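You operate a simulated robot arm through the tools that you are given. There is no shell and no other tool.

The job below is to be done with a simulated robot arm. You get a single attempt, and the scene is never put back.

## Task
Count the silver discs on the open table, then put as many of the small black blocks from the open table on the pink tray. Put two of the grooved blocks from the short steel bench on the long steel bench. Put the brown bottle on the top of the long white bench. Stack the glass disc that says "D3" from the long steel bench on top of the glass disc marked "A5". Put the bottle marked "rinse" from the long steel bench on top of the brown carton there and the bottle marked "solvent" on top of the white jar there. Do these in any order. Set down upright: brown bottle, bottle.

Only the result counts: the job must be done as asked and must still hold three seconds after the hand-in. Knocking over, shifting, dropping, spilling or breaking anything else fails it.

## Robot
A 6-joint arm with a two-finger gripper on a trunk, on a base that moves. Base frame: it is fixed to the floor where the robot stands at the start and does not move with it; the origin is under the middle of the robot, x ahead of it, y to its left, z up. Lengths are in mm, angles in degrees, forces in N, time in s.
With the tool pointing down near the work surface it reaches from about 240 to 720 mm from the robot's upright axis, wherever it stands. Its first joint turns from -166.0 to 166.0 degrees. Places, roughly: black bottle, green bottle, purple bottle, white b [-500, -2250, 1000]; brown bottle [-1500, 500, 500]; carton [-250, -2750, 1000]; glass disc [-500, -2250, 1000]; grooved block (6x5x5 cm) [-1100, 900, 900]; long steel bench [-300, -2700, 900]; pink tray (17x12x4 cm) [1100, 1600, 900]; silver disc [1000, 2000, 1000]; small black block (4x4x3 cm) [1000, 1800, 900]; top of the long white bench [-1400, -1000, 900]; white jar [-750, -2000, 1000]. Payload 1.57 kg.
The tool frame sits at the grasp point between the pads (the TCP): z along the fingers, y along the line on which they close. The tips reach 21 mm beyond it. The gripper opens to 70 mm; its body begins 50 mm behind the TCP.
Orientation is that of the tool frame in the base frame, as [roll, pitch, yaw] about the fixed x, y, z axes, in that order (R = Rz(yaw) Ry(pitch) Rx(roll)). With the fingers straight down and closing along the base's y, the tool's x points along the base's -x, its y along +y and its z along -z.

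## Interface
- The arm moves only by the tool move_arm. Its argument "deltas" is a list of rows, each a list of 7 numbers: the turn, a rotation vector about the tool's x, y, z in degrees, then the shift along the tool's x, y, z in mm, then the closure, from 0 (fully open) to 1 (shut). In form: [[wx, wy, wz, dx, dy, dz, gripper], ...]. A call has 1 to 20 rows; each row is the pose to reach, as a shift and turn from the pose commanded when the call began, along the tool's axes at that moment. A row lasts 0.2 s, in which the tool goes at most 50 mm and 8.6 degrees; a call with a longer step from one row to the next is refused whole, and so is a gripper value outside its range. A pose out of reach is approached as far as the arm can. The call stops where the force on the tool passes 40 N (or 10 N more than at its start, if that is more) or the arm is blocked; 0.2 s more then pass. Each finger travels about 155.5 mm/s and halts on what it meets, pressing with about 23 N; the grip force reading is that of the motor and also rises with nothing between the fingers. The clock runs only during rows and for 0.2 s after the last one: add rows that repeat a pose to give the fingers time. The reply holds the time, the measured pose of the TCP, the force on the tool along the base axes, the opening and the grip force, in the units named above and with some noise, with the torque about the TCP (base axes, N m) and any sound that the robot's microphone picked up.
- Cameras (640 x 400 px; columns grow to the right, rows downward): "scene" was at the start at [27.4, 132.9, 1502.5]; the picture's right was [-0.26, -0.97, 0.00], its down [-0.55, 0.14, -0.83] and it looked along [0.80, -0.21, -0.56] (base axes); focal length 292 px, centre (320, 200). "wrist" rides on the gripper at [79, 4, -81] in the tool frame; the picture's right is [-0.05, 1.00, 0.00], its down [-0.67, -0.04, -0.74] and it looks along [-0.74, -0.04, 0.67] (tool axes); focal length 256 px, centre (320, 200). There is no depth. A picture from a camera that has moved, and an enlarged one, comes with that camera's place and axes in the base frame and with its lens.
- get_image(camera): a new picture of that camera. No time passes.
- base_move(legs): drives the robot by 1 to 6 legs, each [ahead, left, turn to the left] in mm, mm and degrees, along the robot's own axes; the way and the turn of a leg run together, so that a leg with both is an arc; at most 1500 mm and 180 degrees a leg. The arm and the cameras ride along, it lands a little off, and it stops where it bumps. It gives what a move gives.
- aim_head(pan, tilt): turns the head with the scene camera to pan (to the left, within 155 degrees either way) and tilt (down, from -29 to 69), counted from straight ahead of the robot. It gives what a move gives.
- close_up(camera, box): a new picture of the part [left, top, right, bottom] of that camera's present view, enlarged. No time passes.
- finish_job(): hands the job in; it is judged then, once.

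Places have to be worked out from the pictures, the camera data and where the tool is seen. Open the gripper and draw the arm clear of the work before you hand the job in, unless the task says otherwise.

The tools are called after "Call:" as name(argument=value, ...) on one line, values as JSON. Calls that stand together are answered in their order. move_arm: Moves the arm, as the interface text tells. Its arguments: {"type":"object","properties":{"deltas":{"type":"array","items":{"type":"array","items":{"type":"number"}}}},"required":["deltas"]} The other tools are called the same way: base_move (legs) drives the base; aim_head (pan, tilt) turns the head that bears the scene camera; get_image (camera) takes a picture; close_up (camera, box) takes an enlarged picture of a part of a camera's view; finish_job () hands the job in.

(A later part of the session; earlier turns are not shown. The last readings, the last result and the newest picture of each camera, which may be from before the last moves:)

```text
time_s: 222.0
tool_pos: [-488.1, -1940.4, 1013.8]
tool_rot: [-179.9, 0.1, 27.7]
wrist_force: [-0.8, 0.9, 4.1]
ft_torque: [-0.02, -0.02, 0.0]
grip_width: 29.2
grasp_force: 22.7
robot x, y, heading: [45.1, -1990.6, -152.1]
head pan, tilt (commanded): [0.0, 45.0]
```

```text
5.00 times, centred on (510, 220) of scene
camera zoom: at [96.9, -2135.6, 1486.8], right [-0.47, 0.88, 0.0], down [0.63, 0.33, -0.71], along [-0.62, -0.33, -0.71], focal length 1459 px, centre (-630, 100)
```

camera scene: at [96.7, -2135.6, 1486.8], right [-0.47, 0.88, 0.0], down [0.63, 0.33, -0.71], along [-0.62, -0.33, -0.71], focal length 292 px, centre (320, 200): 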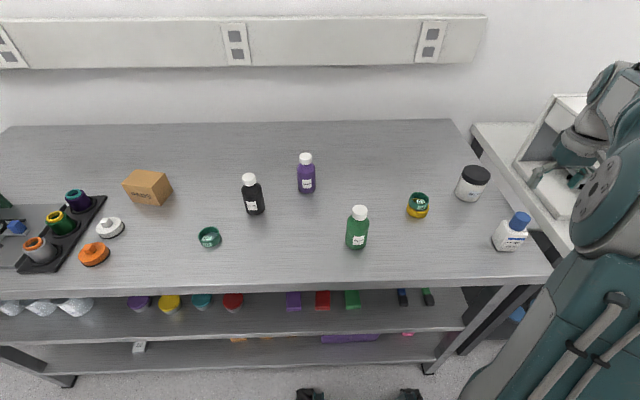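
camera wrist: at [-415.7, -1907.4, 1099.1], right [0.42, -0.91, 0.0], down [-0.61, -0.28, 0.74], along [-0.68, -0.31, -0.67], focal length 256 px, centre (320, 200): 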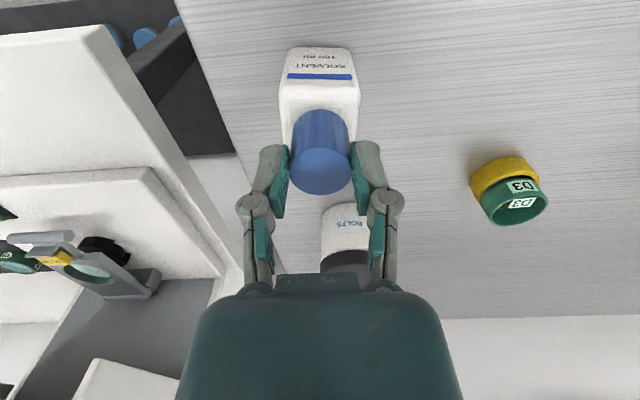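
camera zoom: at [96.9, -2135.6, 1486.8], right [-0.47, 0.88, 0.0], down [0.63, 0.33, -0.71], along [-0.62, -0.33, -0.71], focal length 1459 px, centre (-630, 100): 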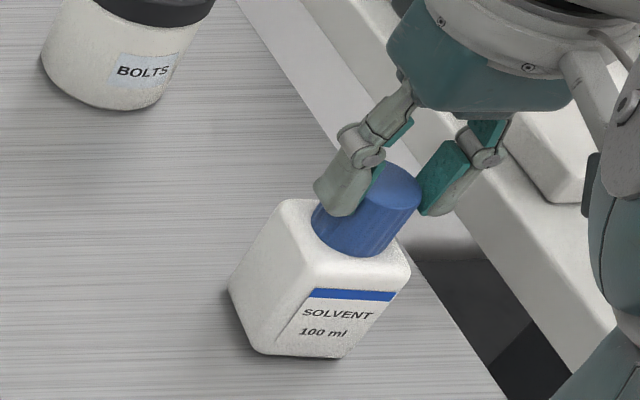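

Contact at 4 N. I press a little more to seat the cap fully.

Call:
move_arm(deltas=[[0, 0, 0, 0, 0, 0.8, 1], [0, 0, 0, 0, 0, 1.6, 1], [0, 0, 0, 0, 0, 1.6, 1]])

```text
time_s: 222.8
tool_pos: [-488.6, -1939.9, 1013.6]
tool_rot: [-179.8, 0.2, 27.7]
wrist_force: [-0.2, 1.5, 22.4]
ft_torque: [0.02, 0.03, 0.0]
grip_width: 29.3
grasp_force: 22.9
robot x, y, heading: [43.6, -1990.2, -152.3]
head pan, tilt (commanded): [0.0, 45.0]
```

Pressed with 22 N; the cap sits down but may only rest on the neck. I'll release it gently and then grasp the bottle by its body instead.

Call:
move_arm(deltas=[[0, 0, 0, 0, 0, -1.5, 1], [0, 0, 0, 0, 0, -2, 0.55], [0, 0, 0, 0, 0, -2, 0.5], [0, 0, 0, 0, 0, -2, 0.4], [0, 0, 0, 0, 0, -2, 0.25], [0, 0, 0, 0, 0, -2, 0.1]])

Call:
close_up(camera="scene", box=[460, 180, 560, 260])

Call:
get_image(camera="wrist")

```text
time_s: 224.2
tool_pos: [-489.4, -1940.4, 1014.2]
tool_rot: [-179.9, 0.0, 27.7]
wrist_force: [0.0, 0.6, -0.3]
ft_torque: [0.0, 0.03, 0.0]
grip_width: 62.9
grasp_force: 0.1
robot x, y, heading: [43.7, -1989.8, -152.2]
head pan, tilt (commanded): [0.0, 45.0]
```

```text
5.00 times, centred on (510, 220) of scene
camera zoom: at [96.7, -2135.7, 1486.8], right [-0.47, 0.88, 0.0], down [0.63, 0.33, -0.71], along [-0.62, -0.33, -0.71], focal length 1459 px, centre (-630, 100)
```

zoom: 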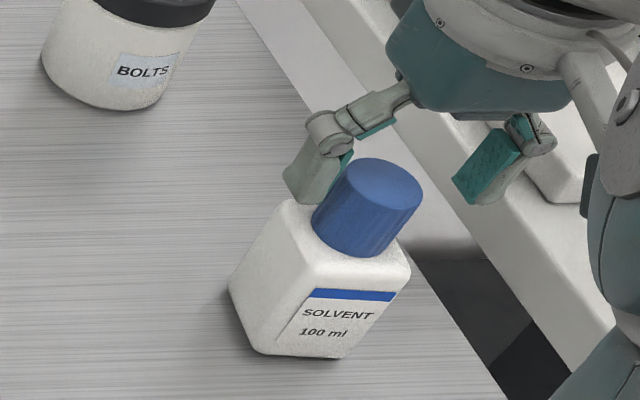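

```text
taken
camera wrist: at [-416.5, -1907.2, 1093.1], right [0.42, -0.91, 0.0], down [-0.61, -0.28, 0.74], along [-0.68, -0.31, -0.67], focal length 256 px, centre (320, 200)
```

wrist: 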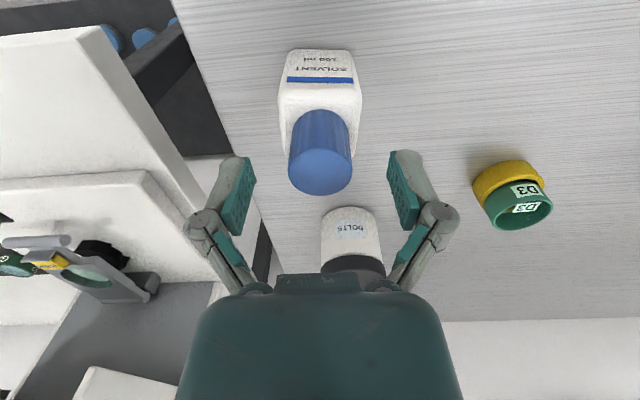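

The cap sits as before. I open fully and descend around the bottle's body (TCP z≈967, palm just above the cap).

Call:
move_arm(deltas=[[0, 0, 0, 0, 0, 0, 0], [0, 0, 0, 0, 0, 12, 0], [0, 0, 0, 0, 0, 26, 0], [0, 0, 0, 0, 0, 38, 0], [0, 0, 0, 0, 0, 47, 0], [0, 0, 0, 0, 0, 47, 0]])

Call:
get_image(camera="wrist")

Call:
close_up(camera="scene", box=[460, 180, 560, 260])

```text
time_s: 225.6
tool_pos: [-489.4, -1939.6, 967.1]
tool_rot: [-179.9, -0.1, 27.6]
wrist_force: [1.0, 0.3, -0.4]
ft_torque: [0.01, -0.01, -0.01]
grip_width: 69.9
grasp_force: 0.1
robot x, y, heading: [45.0, -1990.7, -152.1]
head pan, tilt (commanded): [0.0, 45.0]
```

```text
taken
camera wrist: at [-417.2, -1907.7, 1047.1], right [0.42, -0.91, 0.0], down [-0.61, -0.28, 0.74], along [-0.68, -0.31, -0.67], focal length 256 px, centre (320, 200)
```

wrist: 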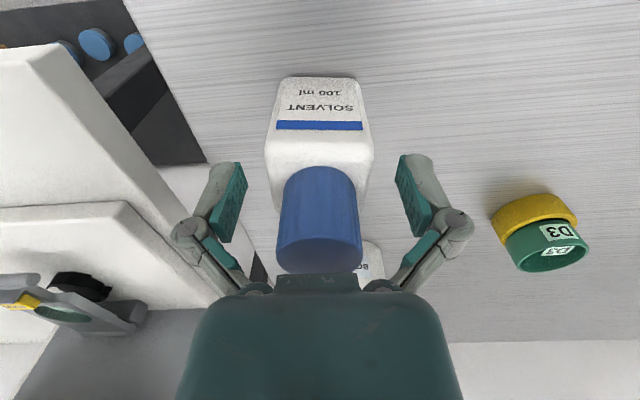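

```text
5.00 times, centred on (510, 220) of scene
camera zoom: at [96.7, -2135.6, 1486.8], right [-0.47, 0.88, 0.0], down [0.63, 0.33, -0.71], along [-0.62, -0.33, -0.71], focal length 1459 px, centre (-630, 100)
```

zoom: 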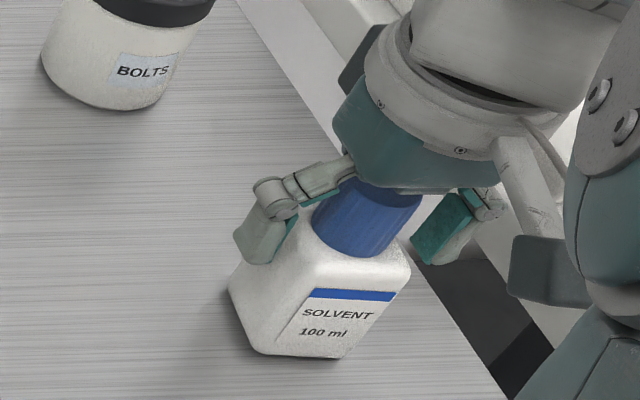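

The body is between the fingers with the cap just under the palm, no contact. I close on the body.

Call:
move_arm(deltas=[[0, 0, 0, 0, 0, 0, 0.2], [0, 0, 0, 0, 0, 0, 0.3], [0, 0, 0, 0, 0, 0, 0.5], [0, 0, 0, 0, 0, 0, 1], [0, 0, 0, 0, 0, 0, 1]])

Call:
get_image(camera="wrist")

Call:
close_up(camera="scene", box=[460, 180, 560, 260])

```text
time_s: 226.8
tool_pos: [-490.3, -1940.2, 968.0]
tool_rot: [-179.9, -0.1, 27.8]
wrist_force: [-0.5, 0.2, 3.2]
ft_torque: [0.0, 0.01, -0.06]
grip_width: 46.2
grasp_force: 23.1
robot x, y, heading: [41.7, -1992.9, -152.2]
head pan, tilt (commanded): [0.0, 45.0]
```

```text
taken
camera wrist: at [-417.1, -1907.7, 1047.5], right [0.42, -0.91, 0.0], down [-0.61, -0.28, 0.75], along [-0.68, -0.31, -0.67], focal length 256 px, centre (320, 200)
```

wrist: 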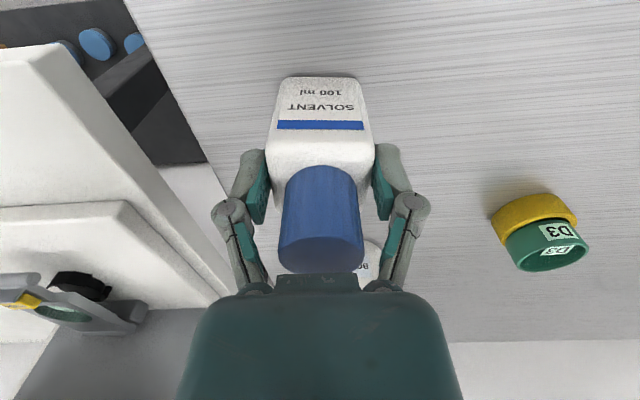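

```text
5.00 times, centred on (510, 220) of scene
camera zoom: at [96.9, -2135.6, 1486.8], right [-0.47, 0.88, 0.0], down [0.63, 0.33, -0.71], along [-0.62, -0.33, -0.71], focal length 1459 px, centre (-630, 100)
```

zoom: 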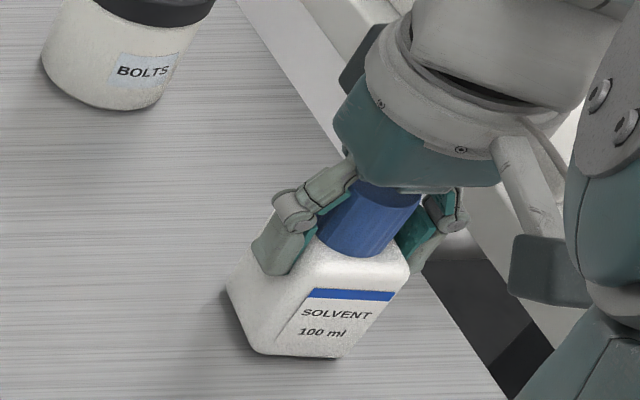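

Gripped the body at 46 mm with no sound. I lift slowly and check.

Call:
move_arm(deltas=[[0, 0, 0, 0, 0, -1, 1], [0, 0, 0, 0, 0, -2, 1], [0, 0, 0, 0, 0, -4, 1], [0, 0, 0, 0, 0, -6, 1], [0, 0, 0, 0, 0, -9, 1], [0, 0, 0, 0, 0, -12, 1], [0, 0, 0, 0, 0, -16, 1], [0, 0, 0, 0, 0, -20, 1], [0, 0, 0, 0, 0, -20, 1]])

Call:
get_image(camera="wrist")

Call:
close_up(camera="scene", box=[460, 180, 560, 260])

```text
time_s: 228.8
tool_pos: [-490.0, -1940.9, 988.4]
tool_rot: [-179.9, 0.0, 27.7]
wrist_force: [0.5, 0.1, -0.6]
ft_torque: [-0.01, 0.01, 0.0]
grip_width: 46.1
grasp_force: 23.3
robot x, y, heading: [46.3, -1992.7, -152.3]
head pan, tilt (commanded): [0.0, 45.0]
```

```text
taken
camera wrist: at [-416.8, -1907.5, 1067.6], right [0.42, -0.91, 0.0], down [-0.61, -0.28, 0.74], along [-0.68, -0.31, -0.67], focal length 256 px, centre (320, 200)
```

wrist: 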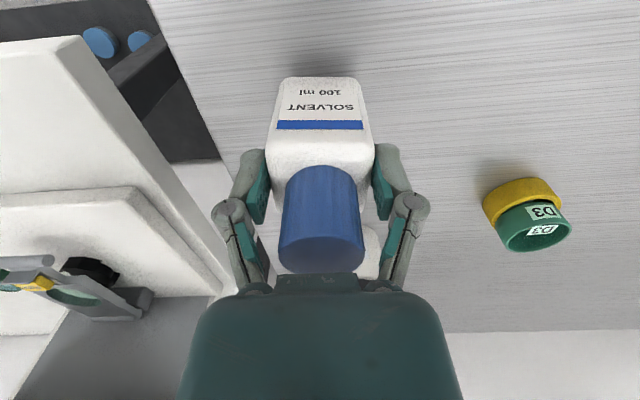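

```text
5.00 times, centred on (510, 220) of scene
camera zoom: at [96.6, -2135.6, 1486.8], right [-0.47, 0.88, 0.0], down [0.63, 0.33, -0.71], along [-0.62, -0.33, -0.71], focal length 1459 px, centre (-630, 100)
```

zoom: 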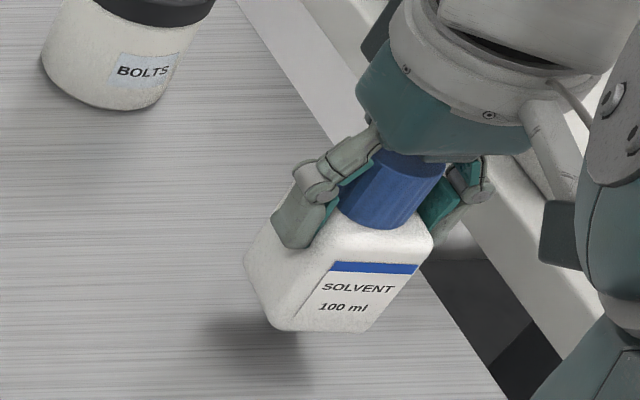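

The whole bottle, cap included, is lifted. I raise it to z≈1070 and shift the base 120 mm right for better reach to the jar.

Call:
move_arm(deltas=[[0, 0, 0, 0, 0, -3, 1], [0, 0, 0, 0, 0, -10, 1], [0, 0, 0, 0, 0, -19, 1], [0, 0, 0, 0, 0, -28, 1], [0, 0, 0, 0, 0, -37, 1], [0, 0, 0, 0, 0, -46, 1], [0, 0, 0, 0, 0, -55, 1], [0, 0, 0, 0, 0, -64, 1], [0, 0, 0, 0, 0, -73, 1], [0, 0, 0, 0, 0, -79, 1], [0, 0, 0, 0, 0, -82, 1], [0, 0, 0, 0, 0, -82, 1]])

Call:
base_move(legs=[[0, -120, 0]])

Call:
get_image(camera="wrist")

Call:
get_image(camera="scene")

```text
time_s: 231.4
tool_pos: [-489.4, -1939.8, 1068.9]
tool_rot: [-179.9, 0.0, 27.7]
wrist_force: [-0.6, 0.2, -1.1]
ft_torque: [0.01, -0.02, 0.01]
grip_width: 46.0
grasp_force: 22.7
robot x, y, heading: [44.7, -1988.9, -152.4]
head pan, tilt (commanded): [0.0, 45.0]
```

```text
time_s: 232.7
tool_pos: [-538.6, -1844.3, 1071.0]
tool_rot: [-179.7, 0.1, 27.7]
wrist_force: [0.3, 0.1, -0.6]
ft_torque: [0.0, 0.0, -0.01]
grip_width: 45.7
grasp_force: 22.9
robot x, y, heading: [-10.6, -1890.2, -152.2]
head pan, tilt (commanded): [0.0, 45.0]
```

```text
taken
camera wrist: at [-466.6, -1811.3, 1151.0], right [0.42, -0.91, -0.01], down [-0.6, -0.28, 0.74], along [-0.68, -0.31, -0.67], focal length 256 px, centre (320, 200)
```

wrist: 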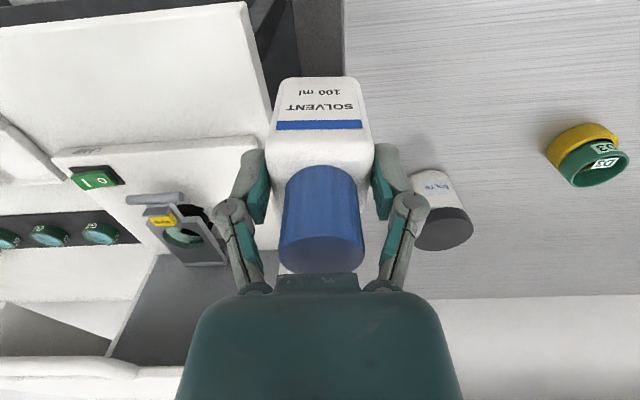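

```text
taken
camera scene: at [50.6, -2048.5, 1485.0], right [-0.47, 0.88, 0.01], down [0.62, 0.34, -0.71], along [-0.63, -0.32, -0.71], focal length 292 px, centre (320, 200)
```

scene: 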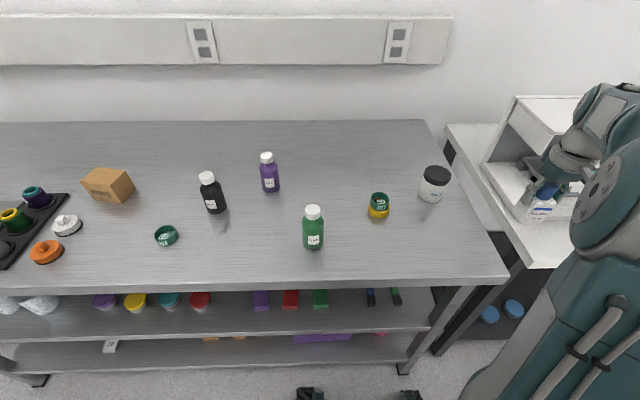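

The bottle is held; it now hangs near the white bench's device, so I first move left (tool +y) and then forward toward the jar.

Call:
move_arm(deltas=[[0, 0, 0, 0, 4, 0, 1], [0, 0, 0, 0, 14, 0, 1], [0, 0, 0, 0, 30, 0, 1], [0, 0, 0, 0, 48, 0, 1], [0, 0, 0, 0, 66, 0, 1], [0, 0, 0, 0, 84, 0, 1], [0, 0, 0, 0, 102, 0, 1], [0, 0, 0, 0, 118, 0, 1], [0, 0, 0, 0, 129, 0, 1], [0, 0, 0, 0, 132.9, 0, 1], [0, 0, 0, 0, 132.9, 0, 1]])

Call:
move_arm(deltas=[[0, 0, 0, -4, 0, 0, 1], [0, 0, 0, -14, 0, 0, 1], [0, 0, 0, -30, 0, 0, 1], [0, 0, 0, -47, 0, 0, 1], [0, 0, 0, -64, 0, 0, 1], [0, 0, 0, -81, 0, 0, 1], [0, 0, 0, -98, 0, 0, 1], [0, 0, 0, -114, 0, 0, 1], [0, 0, 0, -127, 0, 0, 1], [0, 0, 0, -137, 0, 0, 1], [0, 0, 0, -140, 0, 0, 1], [0, 0, 0, -140, 0, 0, 1]])

Call:
get_image(camera="wrist")

Call:
get_image(camera="scene")

```text
time_s: 235.1
tool_pos: [-484.4, -1948.1, 1068.6]
tool_rot: [179.7, 0.0, 27.7]
wrist_force: [0.2, 0.2, -1.6]
ft_torque: [-0.01, 0.0, -0.01]
grip_width: 45.5
grasp_force: 23.0
robot x, y, heading: [-8.7, -1885.4, -152.3]
head pan, tilt (commanded): [0.0, 45.0]
```

```text
time_s: 237.7
tool_pos: [-606.4, -2017.2, 1068.2]
tool_rot: [179.8, 0.0, 27.7]
wrist_force: [0.0, -0.4, -1.0]
ft_torque: [0.0, 0.02, 0.01]
grip_width: 45.5
grasp_force: 23.1
robot x, y, heading: [-12.2, -1889.0, -152.2]
head pan, tilt (commanded): [0.0, 45.0]
```

```text
taken
camera wrist: at [-534.2, -1984.5, 1148.4], right [0.42, -0.91, 0.0], down [-0.61, -0.28, 0.74], along [-0.68, -0.31, -0.67], focal length 256 px, centre (320, 200)
```

wrist: 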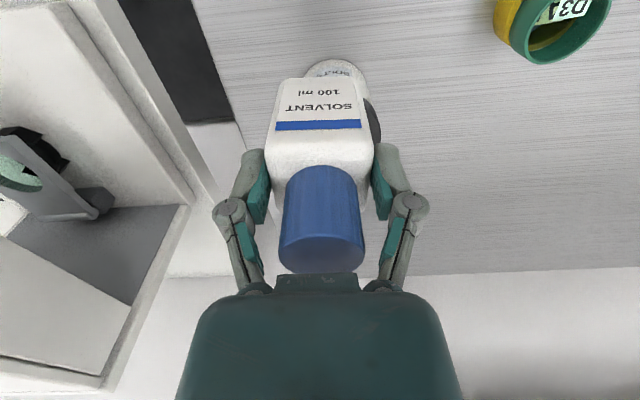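

```text
taken
camera scene: at [42.8, -2035.3, 1486.7], right [-0.47, 0.88, 0.0], down [0.63, 0.33, -0.71], along [-0.62, -0.33, -0.71], focal length 292 px, centre (320, 200)
```

scene: 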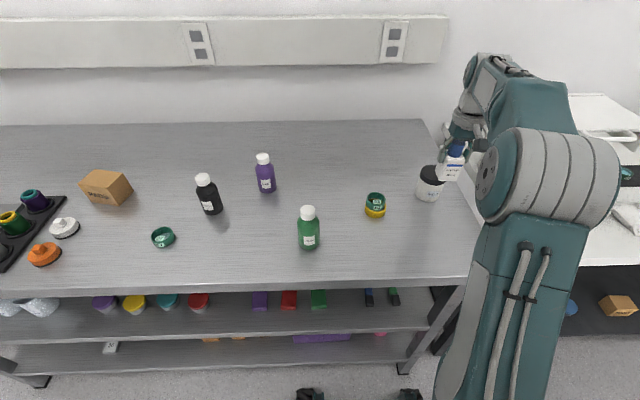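

The bottle is near the jar. I zoom from the scene camera to measure the jar lid and bottle base.

Call:
close_up(camera="scene", box=[400, 120, 500, 210])

Call:
close_up(camera="wrist", box=[240, 40, 400, 160])

```text
4.44 times, centred on (450, 165) of scene
camera zoom: at [42.8, -2035.3, 1486.7], right [-0.47, 0.88, 0.0], down [0.63, 0.33, -0.71], along [-0.62, -0.33, -0.71], focal length 1297 px, centre (-258, 356)
```

zoom: 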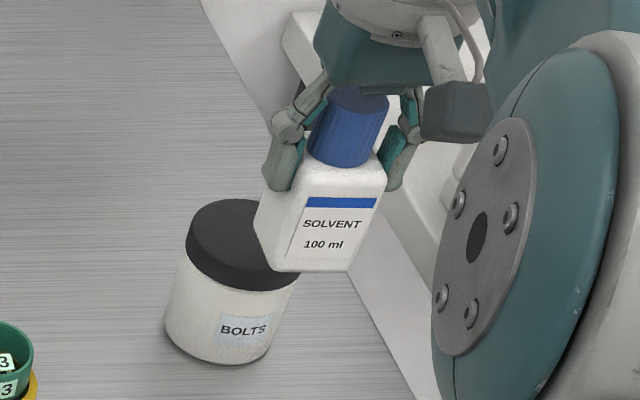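

```text
3.33 times, centred on (320, 100) of wrist
camera zoom: at [-534.2, -1984.5, 1148.4], right [0.42, -0.91, 0.0], down [-0.61, -0.28, 0.74], along [-0.68, -0.31, -0.67], focal length 853 px, centre (320, 533)
```

zoom: 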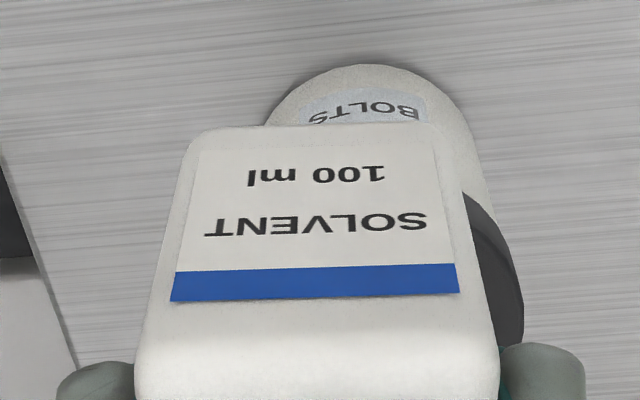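

The measurements agree (jar centre ≈ [-634, -2045]). I move the bottle over the jar and lower it to a few mm above the lid.

Call:
move_arm(deltas=[[0, 0, 0, -3, 1, 0, 1], [0, 0, 0, -9, 3, 0, 1], [0, 0, 0, -18, 5.5, 0, 1], [0, 0, 0, -27, 8, 0, 1], [0, 0, 0, -34, 10.3, 0, 1], [0, 0, 0, -37.8, 11.5, 0, 1], [0, 0, 0, -37.8, 11.5, 3, 1], [0, 0, 0, -37.8, 11.5, 7, 1], [0, 0, 0, -37.8, 11.5, 11, 1], [0, 0, 0, -37.8, 11.5, 14, 1], [0, 0, 0, -37.8, 11.5, 14, 1]])

Call:
close_up(camera="scene", box=[390, 110, 490, 210])

Call:
get_image(camera="wrist")

```text
time_s: 240.1
tool_pos: [-634.5, -2043.7, 1053.7]
tool_rot: [179.8, -0.1, 27.6]
wrist_force: [0.0, -0.8, -1.3]
ft_torque: [0.03, 0.04, -0.01]
grip_width: 45.4
grasp_force: 23.0
robot x, y, heading: [-2.9, -1890.3, -152.2]
head pan, tilt (commanded): [0.0, 45.0]
```

```text
4.00 times, centred on (440, 160) of scene
camera zoom: at [42.7, -2035.4, 1486.7], right [-0.47, 0.88, 0.0], down [0.63, 0.33, -0.71], along [-0.62, -0.33, -0.71], focal length 1167 px, centre (-160, 360)
```

zoom: 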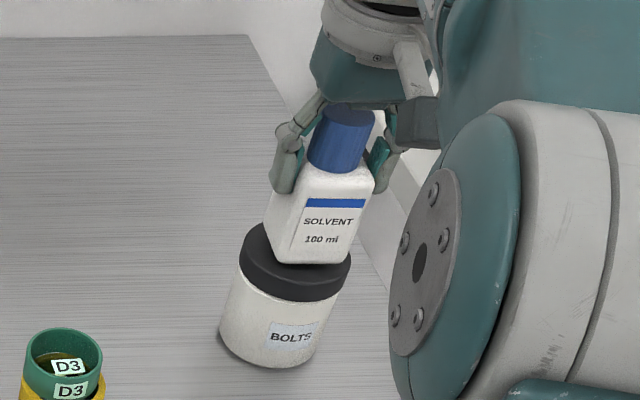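

```text
taken
camera wrist: at [-562.0, -2011.0, 1134.3], right [0.42, -0.91, 0.0], down [-0.61, -0.28, 0.74], along [-0.68, -0.31, -0.67], focal length 256 px, centre (320, 200)
```

wrist: 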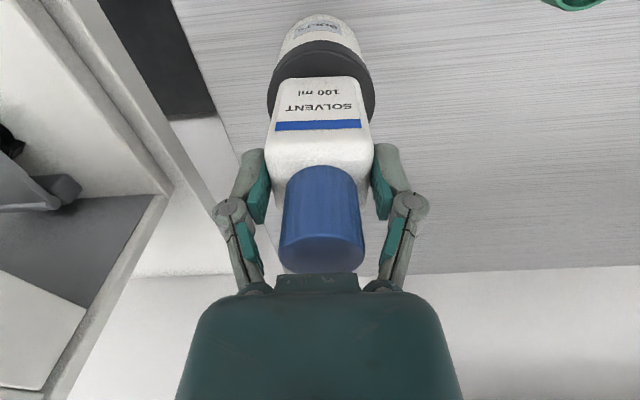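

Lateral alignment looks good. I zoom the wrist view on the lid's front edge to check the fore-aft alignment.

Call:
close_up(camera="wrist", box=[248, 5, 392, 130])

Call:
close_up(camera="scene", box=[435, 150, 485, 190])

```text
3.20 times, centred on (320, 68) of wrist
camera zoom: at [-562.0, -2011.0, 1134.3], right [0.42, -0.91, 0.0], down [-0.61, -0.28, 0.74], along [-0.68, -0.31, -0.67], focal length 819 px, centre (320, 624)
```

zoom: 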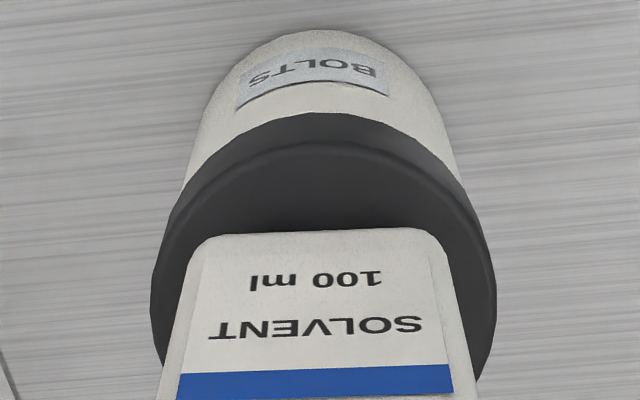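

```text
10.00 times, centred on (460, 170) of scene
camera zoom: at [42.7, -2035.4, 1486.7], right [-0.47, 0.88, 0.0], down [0.63, 0.33, -0.71], along [-0.62, -0.33, -0.71], focal length 2918 px, centre (-1080, 500)
```

zoom: 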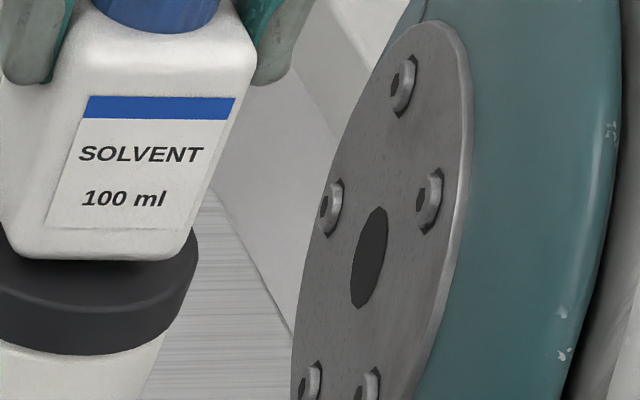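

Lid and bottle are concentric within ~2 mm. I lower slowly to contact.

Call:
move_arm(deltas=[[0, 0, 0, 0, 0, 1.5, 1], [0, 0, 0, 0, 0, 3, 1], [0, 0, 0, 0, 0, 4.5, 1], [0, 0, 0, 0, 0, 5.5, 1], [0, 0, 0, 0, 0, 5.5, 1]])

Call:
move_arm(deltas=[[0, 0, 0, 0, 0, 1.2, 1], [0, 0, 0, 0, 0, 1.2, 1]])

Call:
move_arm(deltas=[[0, 0, 0, 0, 0, 1.2, 1], [0, 0, 0, 0, 0, 1.2, 1]])

```text
time_s: 241.3
tool_pos: [-634.2, -2044.0, 1049.2]
tool_rot: [179.7, 0.0, 27.6]
wrist_force: [1.1, 1.0, 3.8]
ft_torque: [0.17, 0.0, -0.03]
grip_width: 45.4
grasp_force: 23.2
robot x, y, heading: [-8.3, -1886.9, -152.0]
head pan, tilt (commanded): [0.0, 45.0]
```

```text
time_s: 241.9
tool_pos: [-635.3, -2043.4, 1050.0]
tool_rot: [179.9, 0.1, 27.8]
wrist_force: [2.0, 3.2, 15.5]
ft_torque: [0.14, -0.23, -0.04]
grip_width: 45.6
grasp_force: 23.7
robot x, y, heading: [-12.6, -1891.5, -152.0]
head pan, tilt (commanded): [0.0, 45.0]
```

```text
time_s: 242.5
tool_pos: [-633.4, -2045.4, 1049.2]
tool_rot: [179.7, 0.1, 27.6]
wrist_force: [-0.6, 1.8, 16.4]
ft_torque: [-0.02, 0.09, -0.04]
grip_width: 45.7
grasp_force: 22.6
robot x, y, heading: [-8.9, -1888.8, -152.2]
head pan, tilt (commanded): [0.0, 45.0]
```

The bottle rests on the jar lid. I ease off and open in small steps.

Call:
move_arm(deltas=[[0, 0, 0, 0, 0, -0.7, 1], [0, 0, 0, 0, 0, -1.2, 0.32], [0, 0, 0, 0, 0, -1.2, 0.28], [0, 0, 0, 0, 0, -1.2, 0.2], [0, 0, 0, 0, 0, -1.2, 0.1], [0, 0, 0, 0, 0, -1.2, 0]])

Call:
close_up(camera="scene", box=[390, 110, 490, 210])

Call:
get_image(camera="wrist")

```text
time_s: 243.9
tool_pos: [-634.7, -2044.5, 1047.4]
tool_rot: [179.8, 0.0, 27.7]
wrist_force: [-0.6, 0.5, 0.0]
ft_torque: [0.01, 0.0, 0.03]
grip_width: 69.9
grasp_force: 0.0
robot x, y, heading: [-10.0, -1884.8, -152.2]
head pan, tilt (commanded): [0.0, 45.0]
```

```text
4.00 times, centred on (440, 160) of scene
camera zoom: at [42.7, -2035.4, 1486.7], right [-0.47, 0.88, 0.0], down [0.63, 0.33, -0.71], along [-0.62, -0.33, -0.71], focal length 1167 px, centre (-160, 360)
```

zoom: 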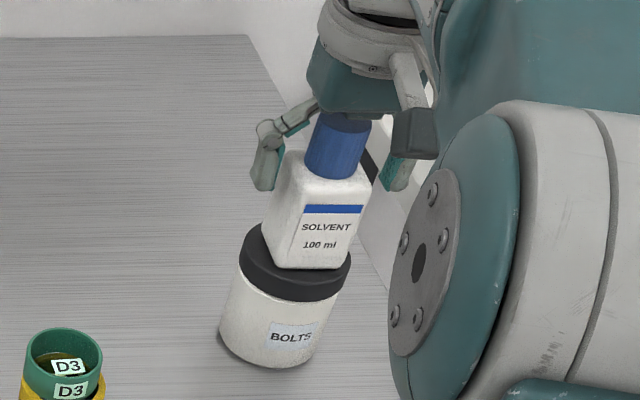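

```text
taken
camera wrist: at [-561.9, -2011.2, 1127.7], right [0.42, -0.91, 0.0], down [-0.61, -0.28, 0.74], along [-0.68, -0.31, -0.67], focal length 256 px, centre (320, 200)
```

wrist: 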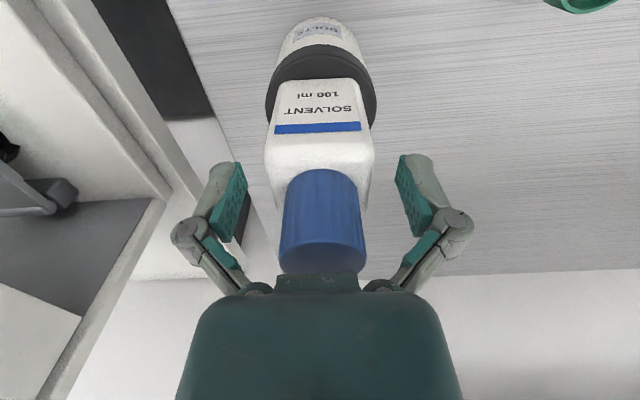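

SOLVENT stands centred on the jar. I rise straight up until the fingertips clear the cap.

Call:
move_arm(deltas=[[0, 0, 0, 0, 0, -5, 0], [0, 0, 0, 0, 0, -20, 0], [0, 0, 0, 0, 0, -45, 0], [0, 0, 0, 0, 0, -72, 0], [0, 0, 0, 0, 0, -88, 0], [0, 0, 0, 0, 0, -88, 0]])

Call:
get_image(camera="wrist")

Call:
get_image(camera="scene")

```text
time_s: 245.3
tool_pos: [-634.0, -2043.6, 1136.1]
tool_rot: [179.8, 0.0, 27.8]
wrist_force: [0.4, -0.6, 0.2]
ft_torque: [-0.03, -0.02, -0.03]
grip_width: 70.0
grasp_force: 0.1
robot x, y, heading: [-7.4, -1890.6, -152.1]
head pan, tilt (commanded): [0.0, 45.0]
```

```text
taken
camera wrist: at [-561.1, -2010.5, 1216.4], right [0.42, -0.91, 0.0], down [-0.61, -0.28, 0.74], along [-0.68, -0.31, -0.67], focal length 256 px, centre (320, 200)
```

wrist: 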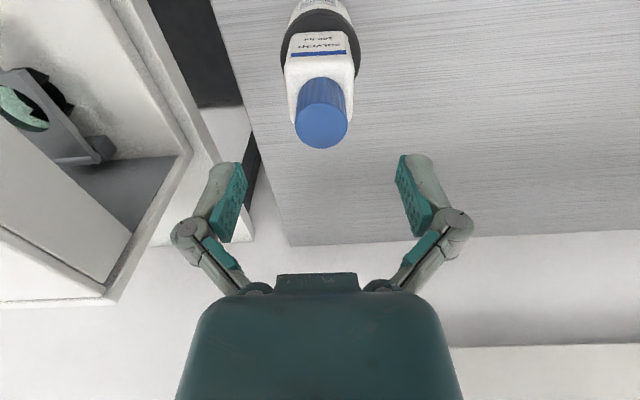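

```text
taken
camera scene: at [42.8, -2035.4, 1486.7], right [-0.47, 0.88, 0.0], down [0.63, 0.33, -0.71], along [-0.62, -0.33, -0.71], focal length 292 px, centre (320, 200)
```

scene: 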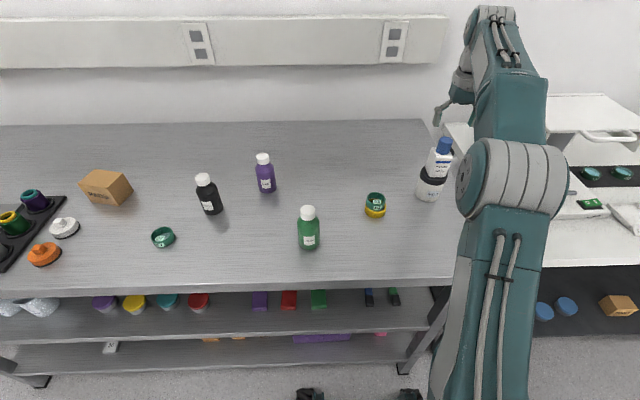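

SOLVENT on the jar is done. Next RINSE: I retract the arm and shift the base 330 mm left to face the purple bottle.

Call:
move_arm(deltas=[[0, 0, 0, 45, 0, -8, 0], [0, 0, 0, 90, 0, -16, 0], [0, 0, 0, 135, 0, -24, 0], [0, 0, 0, 180, 0, -32, 0], [0, 0, 0, 220, 0, -40, 0], [0, 0, 0, 220, 0, -40, 0]])

Call:
base_move(legs=[[0, 330, 0]])

Call:
get_image(camera="scene")

Call:
get_image(camera="wrist")

```text
time_s: 246.7
tool_pos: [-439.2, -1944.8, 1175.6]
tool_rot: [179.7, -0.1, 27.6]
wrist_force: [-0.2, -1.0, -0.6]
ft_torque: [0.01, 0.02, 0.0]
grip_width: 70.3
grasp_force: 0.0
robot x, y, heading: [-3.5, -1888.6, -152.4]
head pan, tilt (commanded): [0.0, 45.0]
```

```text
time_s: 248.8
tool_pos: [-289.9, -2228.7, 1174.1]
tool_rot: [179.6, -0.1, 27.7]
wrist_force: [-0.8, -0.2, -1.0]
ft_torque: [-0.01, 0.0, -0.05]
grip_width: 69.8
grasp_force: 0.1
robot x, y, heading: [139.9, -2175.9, -152.1]
head pan, tilt (commanded): [0.0, 45.0]
```

```text
taken
camera scene: at [192.7, -2317.0, 1487.1], right [-0.47, 0.88, 0.0], down [0.63, 0.33, -0.71], along [-0.62, -0.33, -0.71], focal length 292 px, centre (320, 200)
```

scene: 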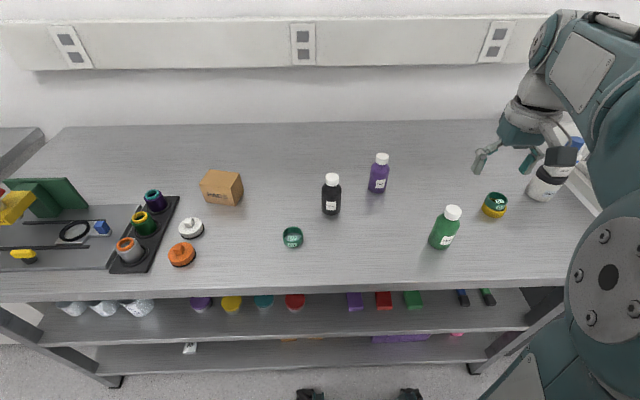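

```text
taken
camera wrist: at [-218.3, -2195.0, 1255.0], right [0.42, -0.91, 0.01], down [-0.61, -0.27, 0.74], along [-0.68, -0.31, -0.67], focal length 256 px, centre (320, 200)
```

wrist: 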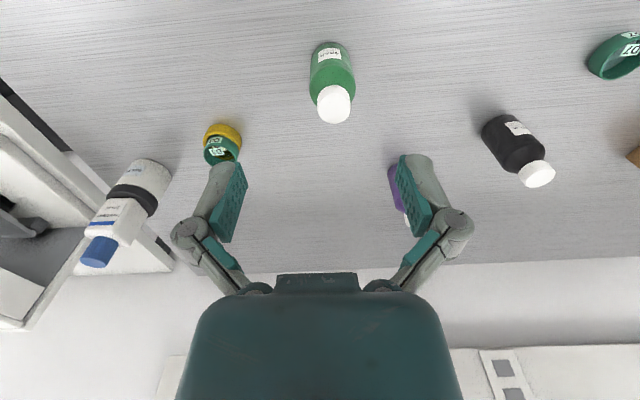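

I zoom on RINSE and on the carton from here for measurement.

Call:
close_up(camera="scene", box=[350, 145, 410, 200])

Call:
close_up(camera="scene", box=[190, 160, 254, 216])

```text
7.27 times, centred on (380, 172) of scene
camera zoom: at [192.7, -2317.0, 1487.1], right [-0.47, 0.88, 0.0], down [0.63, 0.33, -0.71], along [-0.62, -0.33, -0.71], focal length 2122 px, centre (-116, 400)
```

zoom: 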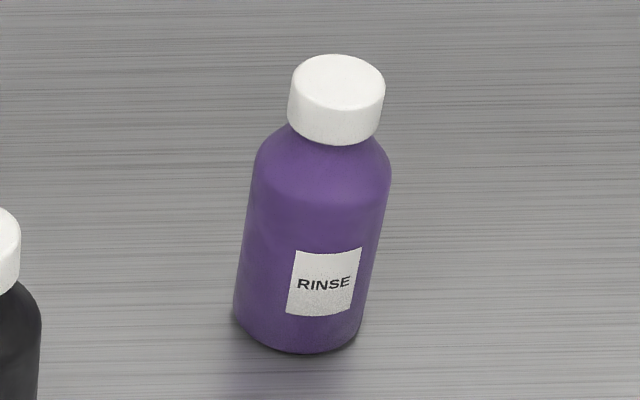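

```text
7.14 times, centred on (222, 188) of scene
camera zoom: at [192.7, -2317.0, 1487.1], right [-0.47, 0.88, 0.0], down [0.63, 0.33, -0.71], along [-0.62, -0.33, -0.71], focal length 2084 px, centre (1020, 286)
```

zoom: 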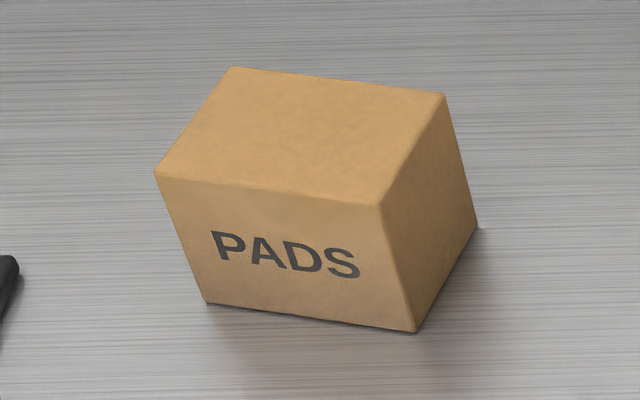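

Carton top ≈ z 970, 87×60 mm; RINSE is ~50 mm wide, cap top ≈ z 1017–1026. I move the open gripper above RINSE at z≈1110.

Call:
move_arm(deltas=[[0, 0, 0, -35, 20, 0, 0], [0, 0, 0, -70, 39, 0, 0], [0, 0, 0, -105, 59, 0, 0], [0, 0, 0, -140, 79, 0, 0], [0, 0, 0, -175, 98, 10, 0], [0, 0, 0, -210, 118, 30, 0], [0, 0, 0, -243, 136.7, 50, 0], [0, 0, 0, -243, 136.7, 64, 0], [0, 0, 0, -243, 136.7, 64, 0]])

Call:
get_image(camera="wrist")

Call:
close_up(camera="wrist", box=[256, 0, 384, 120])

Call:
get_image(camera="scene")

```text
time_s: 250.8
tool_pos: [-441.1, -2467.0, 1110.0]
tool_rot: [180.0, 0.0, 27.8]
wrist_force: [0.4, -0.4, -0.5]
ft_torque: [0.01, -0.03, 0.01]
grip_width: 70.1
grasp_force: 0.0
robot x, y, heading: [139.1, -2172.9, -151.9]
head pan, tilt (commanded): [0.0, 45.0]
```

```text
taken
camera wrist: at [-368.0, -2433.9, 1190.8], right [0.42, -0.91, 0.0], down [-0.61, -0.28, 0.75], along [-0.68, -0.31, -0.67], focal length 256 px, centre (320, 200)
```

wrist: 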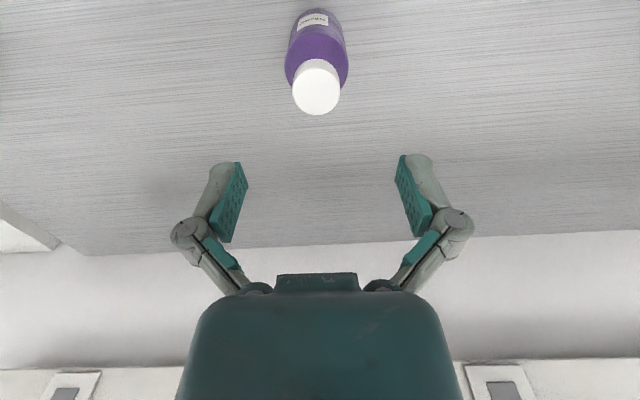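

```text
3.33 times, centred on (320, 60) of wrist
camera zoom: at [-368.0, -2433.9, 1190.8], right [0.42, -0.91, 0.0], down [-0.61, -0.28, 0.75], along [-0.68, -0.31, -0.67], focal length 853 px, centre (320, 667)
```

zoom: 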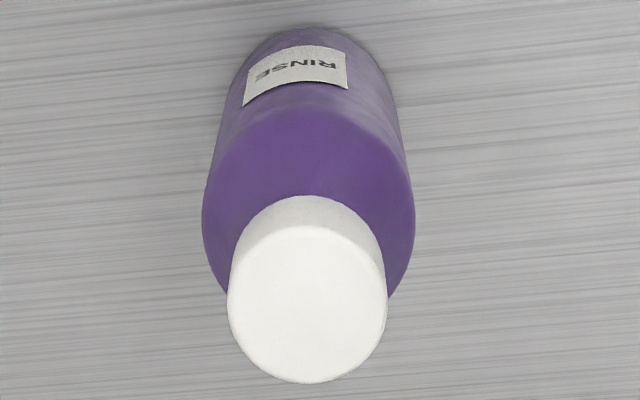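

```text
taken
camera scene: at [193.6, -2321.6, 1486.6], right [-0.47, 0.88, 0.0], down [0.63, 0.33, -0.71], along [-0.62, -0.33, -0.71], focal length 292 px, centre (320, 200)
```

scene: 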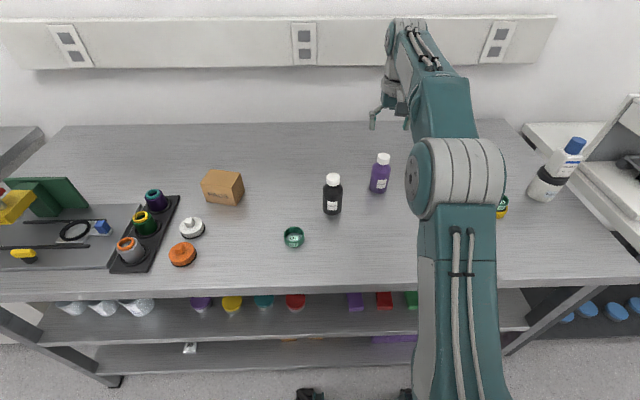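

The cap is centred within ~3 mm (cap top ≈ z 1020). I shift −2.6 mm in y and descend around the body to TCP z≈977.

Call:
move_arm(deltas=[[0, 0, 0, 0.5, -2.6, 20, 0], [0, 0, 0, 0.5, -2.6, 50, 0], [0, 0, 0, 0.5, -2.6, 75, 0], [0, 0, 0, 0.5, -2.6, 75, 0]])

Call:
get_image(camera="wrist")

Call:
close_up(camera="scene", box=[350, 130, 430, 200])

```text
time_s: 251.8
tool_pos: [-439.2, -2463.2, 1036.7]
tool_rot: [179.9, -0.1, 27.6]
wrist_force: [0.5, -0.4, -0.7]
ft_torque: [-0.04, -0.02, -0.01]
grip_width: 70.1
grasp_force: 0.1
robot x, y, heading: [141.6, -2175.2, -152.1]
head pan, tilt (commanded): [0.0, 45.0]
```

```text
taken
camera wrist: at [-367.5, -2430.8, 1116.8], right [0.42, -0.91, 0.0], down [-0.61, -0.28, 0.74], along [-0.68, -0.31, -0.67], focal length 256 px, centre (320, 200)
```

wrist: 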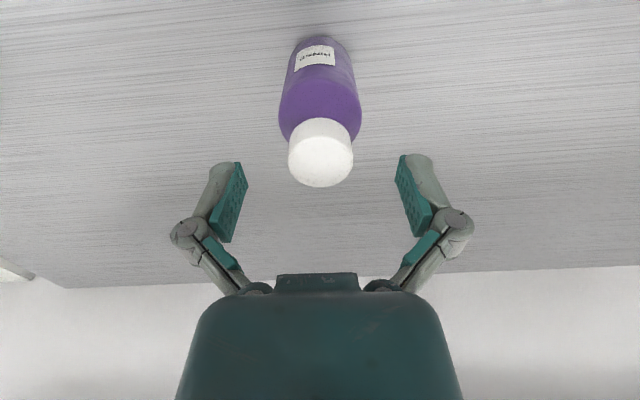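

```text
5.71 times, centred on (390, 165) of scene
camera zoom: at [193.6, -2321.5, 1486.6], right [-0.47, 0.88, 0.0], down [0.63, 0.33, -0.71], along [-0.62, -0.33, -0.71], focal length 1668 px, centre (-80, 400)
```

zoom: 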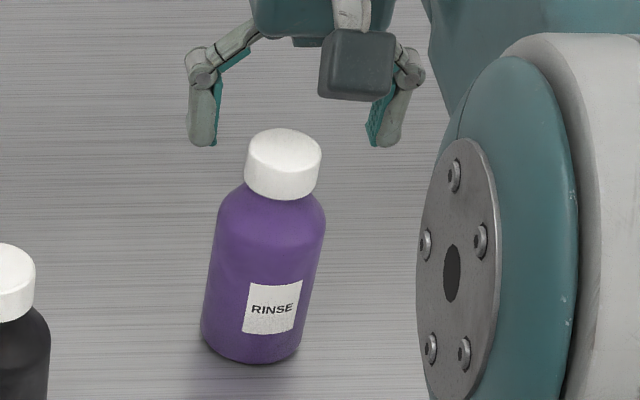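

Aligned. I descend the remaining ~60 mm around the body in steps.

Call:
move_arm(deltas=[[0, 0, 0, 0, 1, 15, 0], [0, 0, 0, 0, 1, 32, 0], [0, 0, 0, 0, 1, 48, 0], [0, 0, 0, 0, 1, 58, 0], [0, 0, 0, 0, 1, 58, 0]])

Call:
get_image(camera="wrist")

Call:
close_up(camera="scene", box=[350, 130, 430, 200])

```text
time_s: 253.0
tool_pos: [-439.6, -2463.5, 978.2]
tool_rot: [179.9, 0.1, 27.7]
wrist_force: [-0.6, 0.9, 0.3]
ft_torque: [-0.02, 0.02, 0.01]
grip_width: 70.3
grasp_force: 0.1
robot x, y, heading: [141.5, -2173.5, -152.2]
head pan, tilt (commanded): [0.0, 45.0]
```

```text
taken
camera wrist: at [-367.8, -2431.5, 1059.2], right [0.42, -0.91, 0.0], down [-0.61, -0.28, 0.75], along [-0.68, -0.31, -0.67], focal length 256 px, centre (320, 200)
```

wrist: 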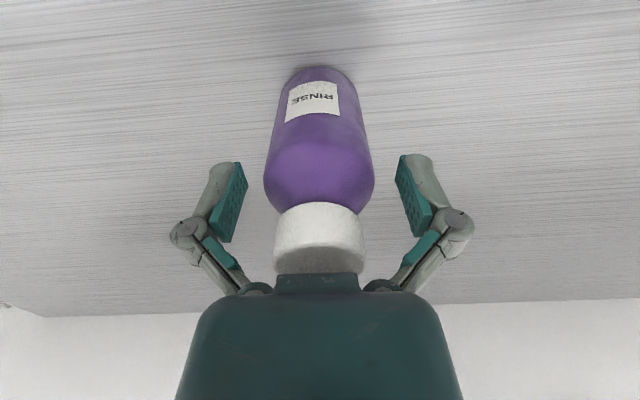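

```text
5.71 times, centred on (390, 165) of scene
camera zoom: at [193.6, -2321.6, 1486.6], right [-0.47, 0.88, 0.0], down [0.63, 0.33, -0.71], along [-0.62, -0.33, -0.71], focal length 1668 px, centre (-80, 400)
```

zoom: 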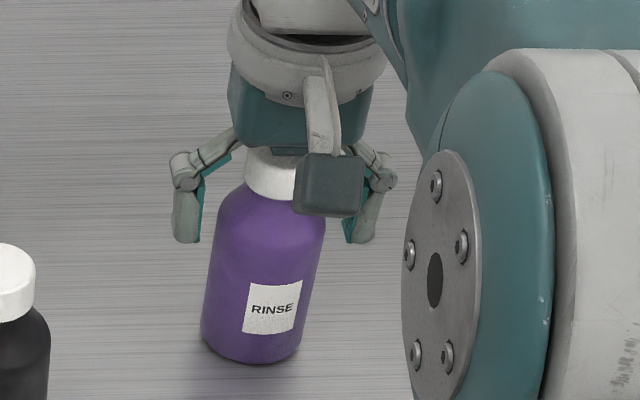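

The cap is just below the palm with no contact. I go 3 mm lower and close on the body.

Call:
move_arm(deltas=[[0, 0, 0, 0, 0, 1.5, 0], [0, 0, 0, 0, 0, 3, 0.1], [0, 0, 0, 0, 0, 3, 0.25]])

Call:
move_arm(deltas=[[0, 0, 0, 0, 0, 0, 0.35], [0, 0, 0, 0, 0, 0, 1], [0, 0, 0, 0, 0, 0, 1], [0, 0, 0, 0, 0, 0, 1]])

Call:
get_image(camera="wrist")

Call:
close_up(camera="scene", box=[350, 130, 430, 200])

```text
time_s: 253.8
tool_pos: [-439.1, -2462.4, 974.2]
tool_rot: [179.9, 0.0, 27.7]
wrist_force: [0.0, -0.5, 0.3]
ft_torque: [0.0, 0.0, 0.0]
grip_width: 52.7
grasp_force: 0.1
robot x, y, heading: [139.6, -2173.4, -152.0]
head pan, tilt (commanded): [0.0, 45.0]
```

```text
time_s: 254.8
tool_pos: [-439.3, -2464.0, 977.3]
tool_rot: [179.8, 0.1, 27.8]
wrist_force: [1.1, 0.4, 0.6]
ft_torque: [0.06, 0.0, -0.03]
grip_width: 50.6
grasp_force: 23.0
robot x, y, heading: [142.6, -2171.9, -151.9]
head pan, tilt (commanded): [0.0, 45.0]
```

```text
taken
camera wrist: at [-367.4, -2430.7, 1056.2], right [0.42, -0.91, 0.0], down [-0.61, -0.28, 0.75], along [-0.68, -0.31, -0.67], focal length 256 px, centre (320, 200)
```

wrist: 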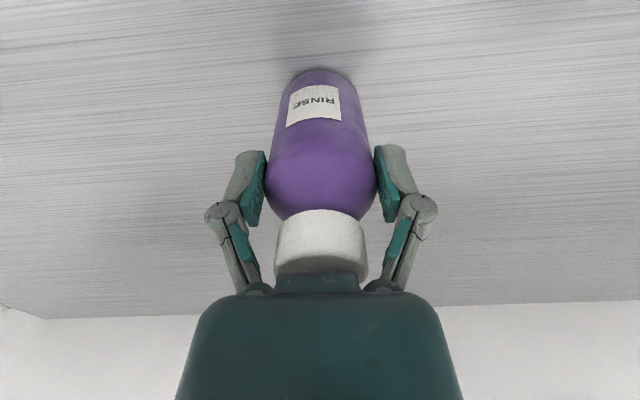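

```text
5.71 times, centred on (390, 165) of scene
camera zoom: at [193.7, -2321.4, 1486.6], right [-0.47, 0.88, 0.0], down [0.63, 0.33, -0.71], along [-0.62, -0.33, -0.71], focal length 1668 px, centre (-80, 400)
```

zoom: 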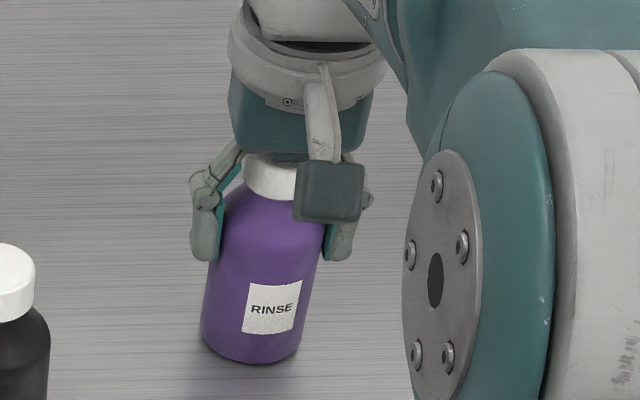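

Gripped at 50.6 mm on the body. I lift slowly and check that bottle and cap come along.

Call:
move_arm(deltas=[[0, 0, 0, 0, 0, -1, 1], [0, 0, 0, 0, 0, -2, 1], [0, 0, 0, 0, 0, -4, 1], [0, 0, 0, 0, 0, -6, 1], [0, 0, 0, 0, 0, -9, 1], [0, 0, 0, 0, 0, -12, 1], [0, 0, 0, 0, 0, -16, 1], [0, 0, 0, 0, 0, -20, 1], [0, 0, 0, 0, 0, -20, 1]])

Call:
get_image(camera="wrist")

Call:
close_up(camera="scene", box=[350, 130, 430, 200])

```text
time_s: 256.8
tool_pos: [-441.8, -2464.3, 997.1]
tool_rot: [179.8, 0.0, 27.7]
wrist_force: [-1.0, -0.3, -2.2]
ft_torque: [0.0, 0.0, -0.02]
grip_width: 50.3
grasp_force: 22.8
robot x, y, heading: [138.4, -2171.8, -152.1]
head pan, tilt (commanded): [0.0, 45.0]
```

```text
taken
camera wrist: at [-369.1, -2430.9, 1075.7], right [0.42, -0.91, 0.0], down [-0.61, -0.28, 0.74], along [-0.68, -0.31, -0.67], focal length 256 px, centre (320, 200)
```

wrist: 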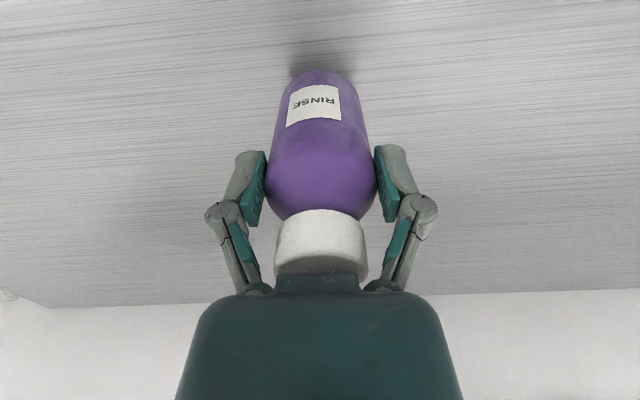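

```text
5.71 times, centred on (390, 165) of scene
camera zoom: at [193.5, -2321.6, 1486.6], right [-0.47, 0.88, 0.0], down [0.63, 0.33, -0.71], along [-0.62, -0.33, -0.71], focal length 1668 px, centre (-80, 400)
```

zoom: 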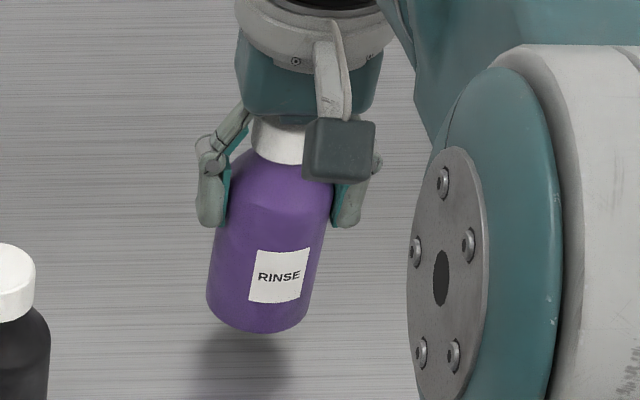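

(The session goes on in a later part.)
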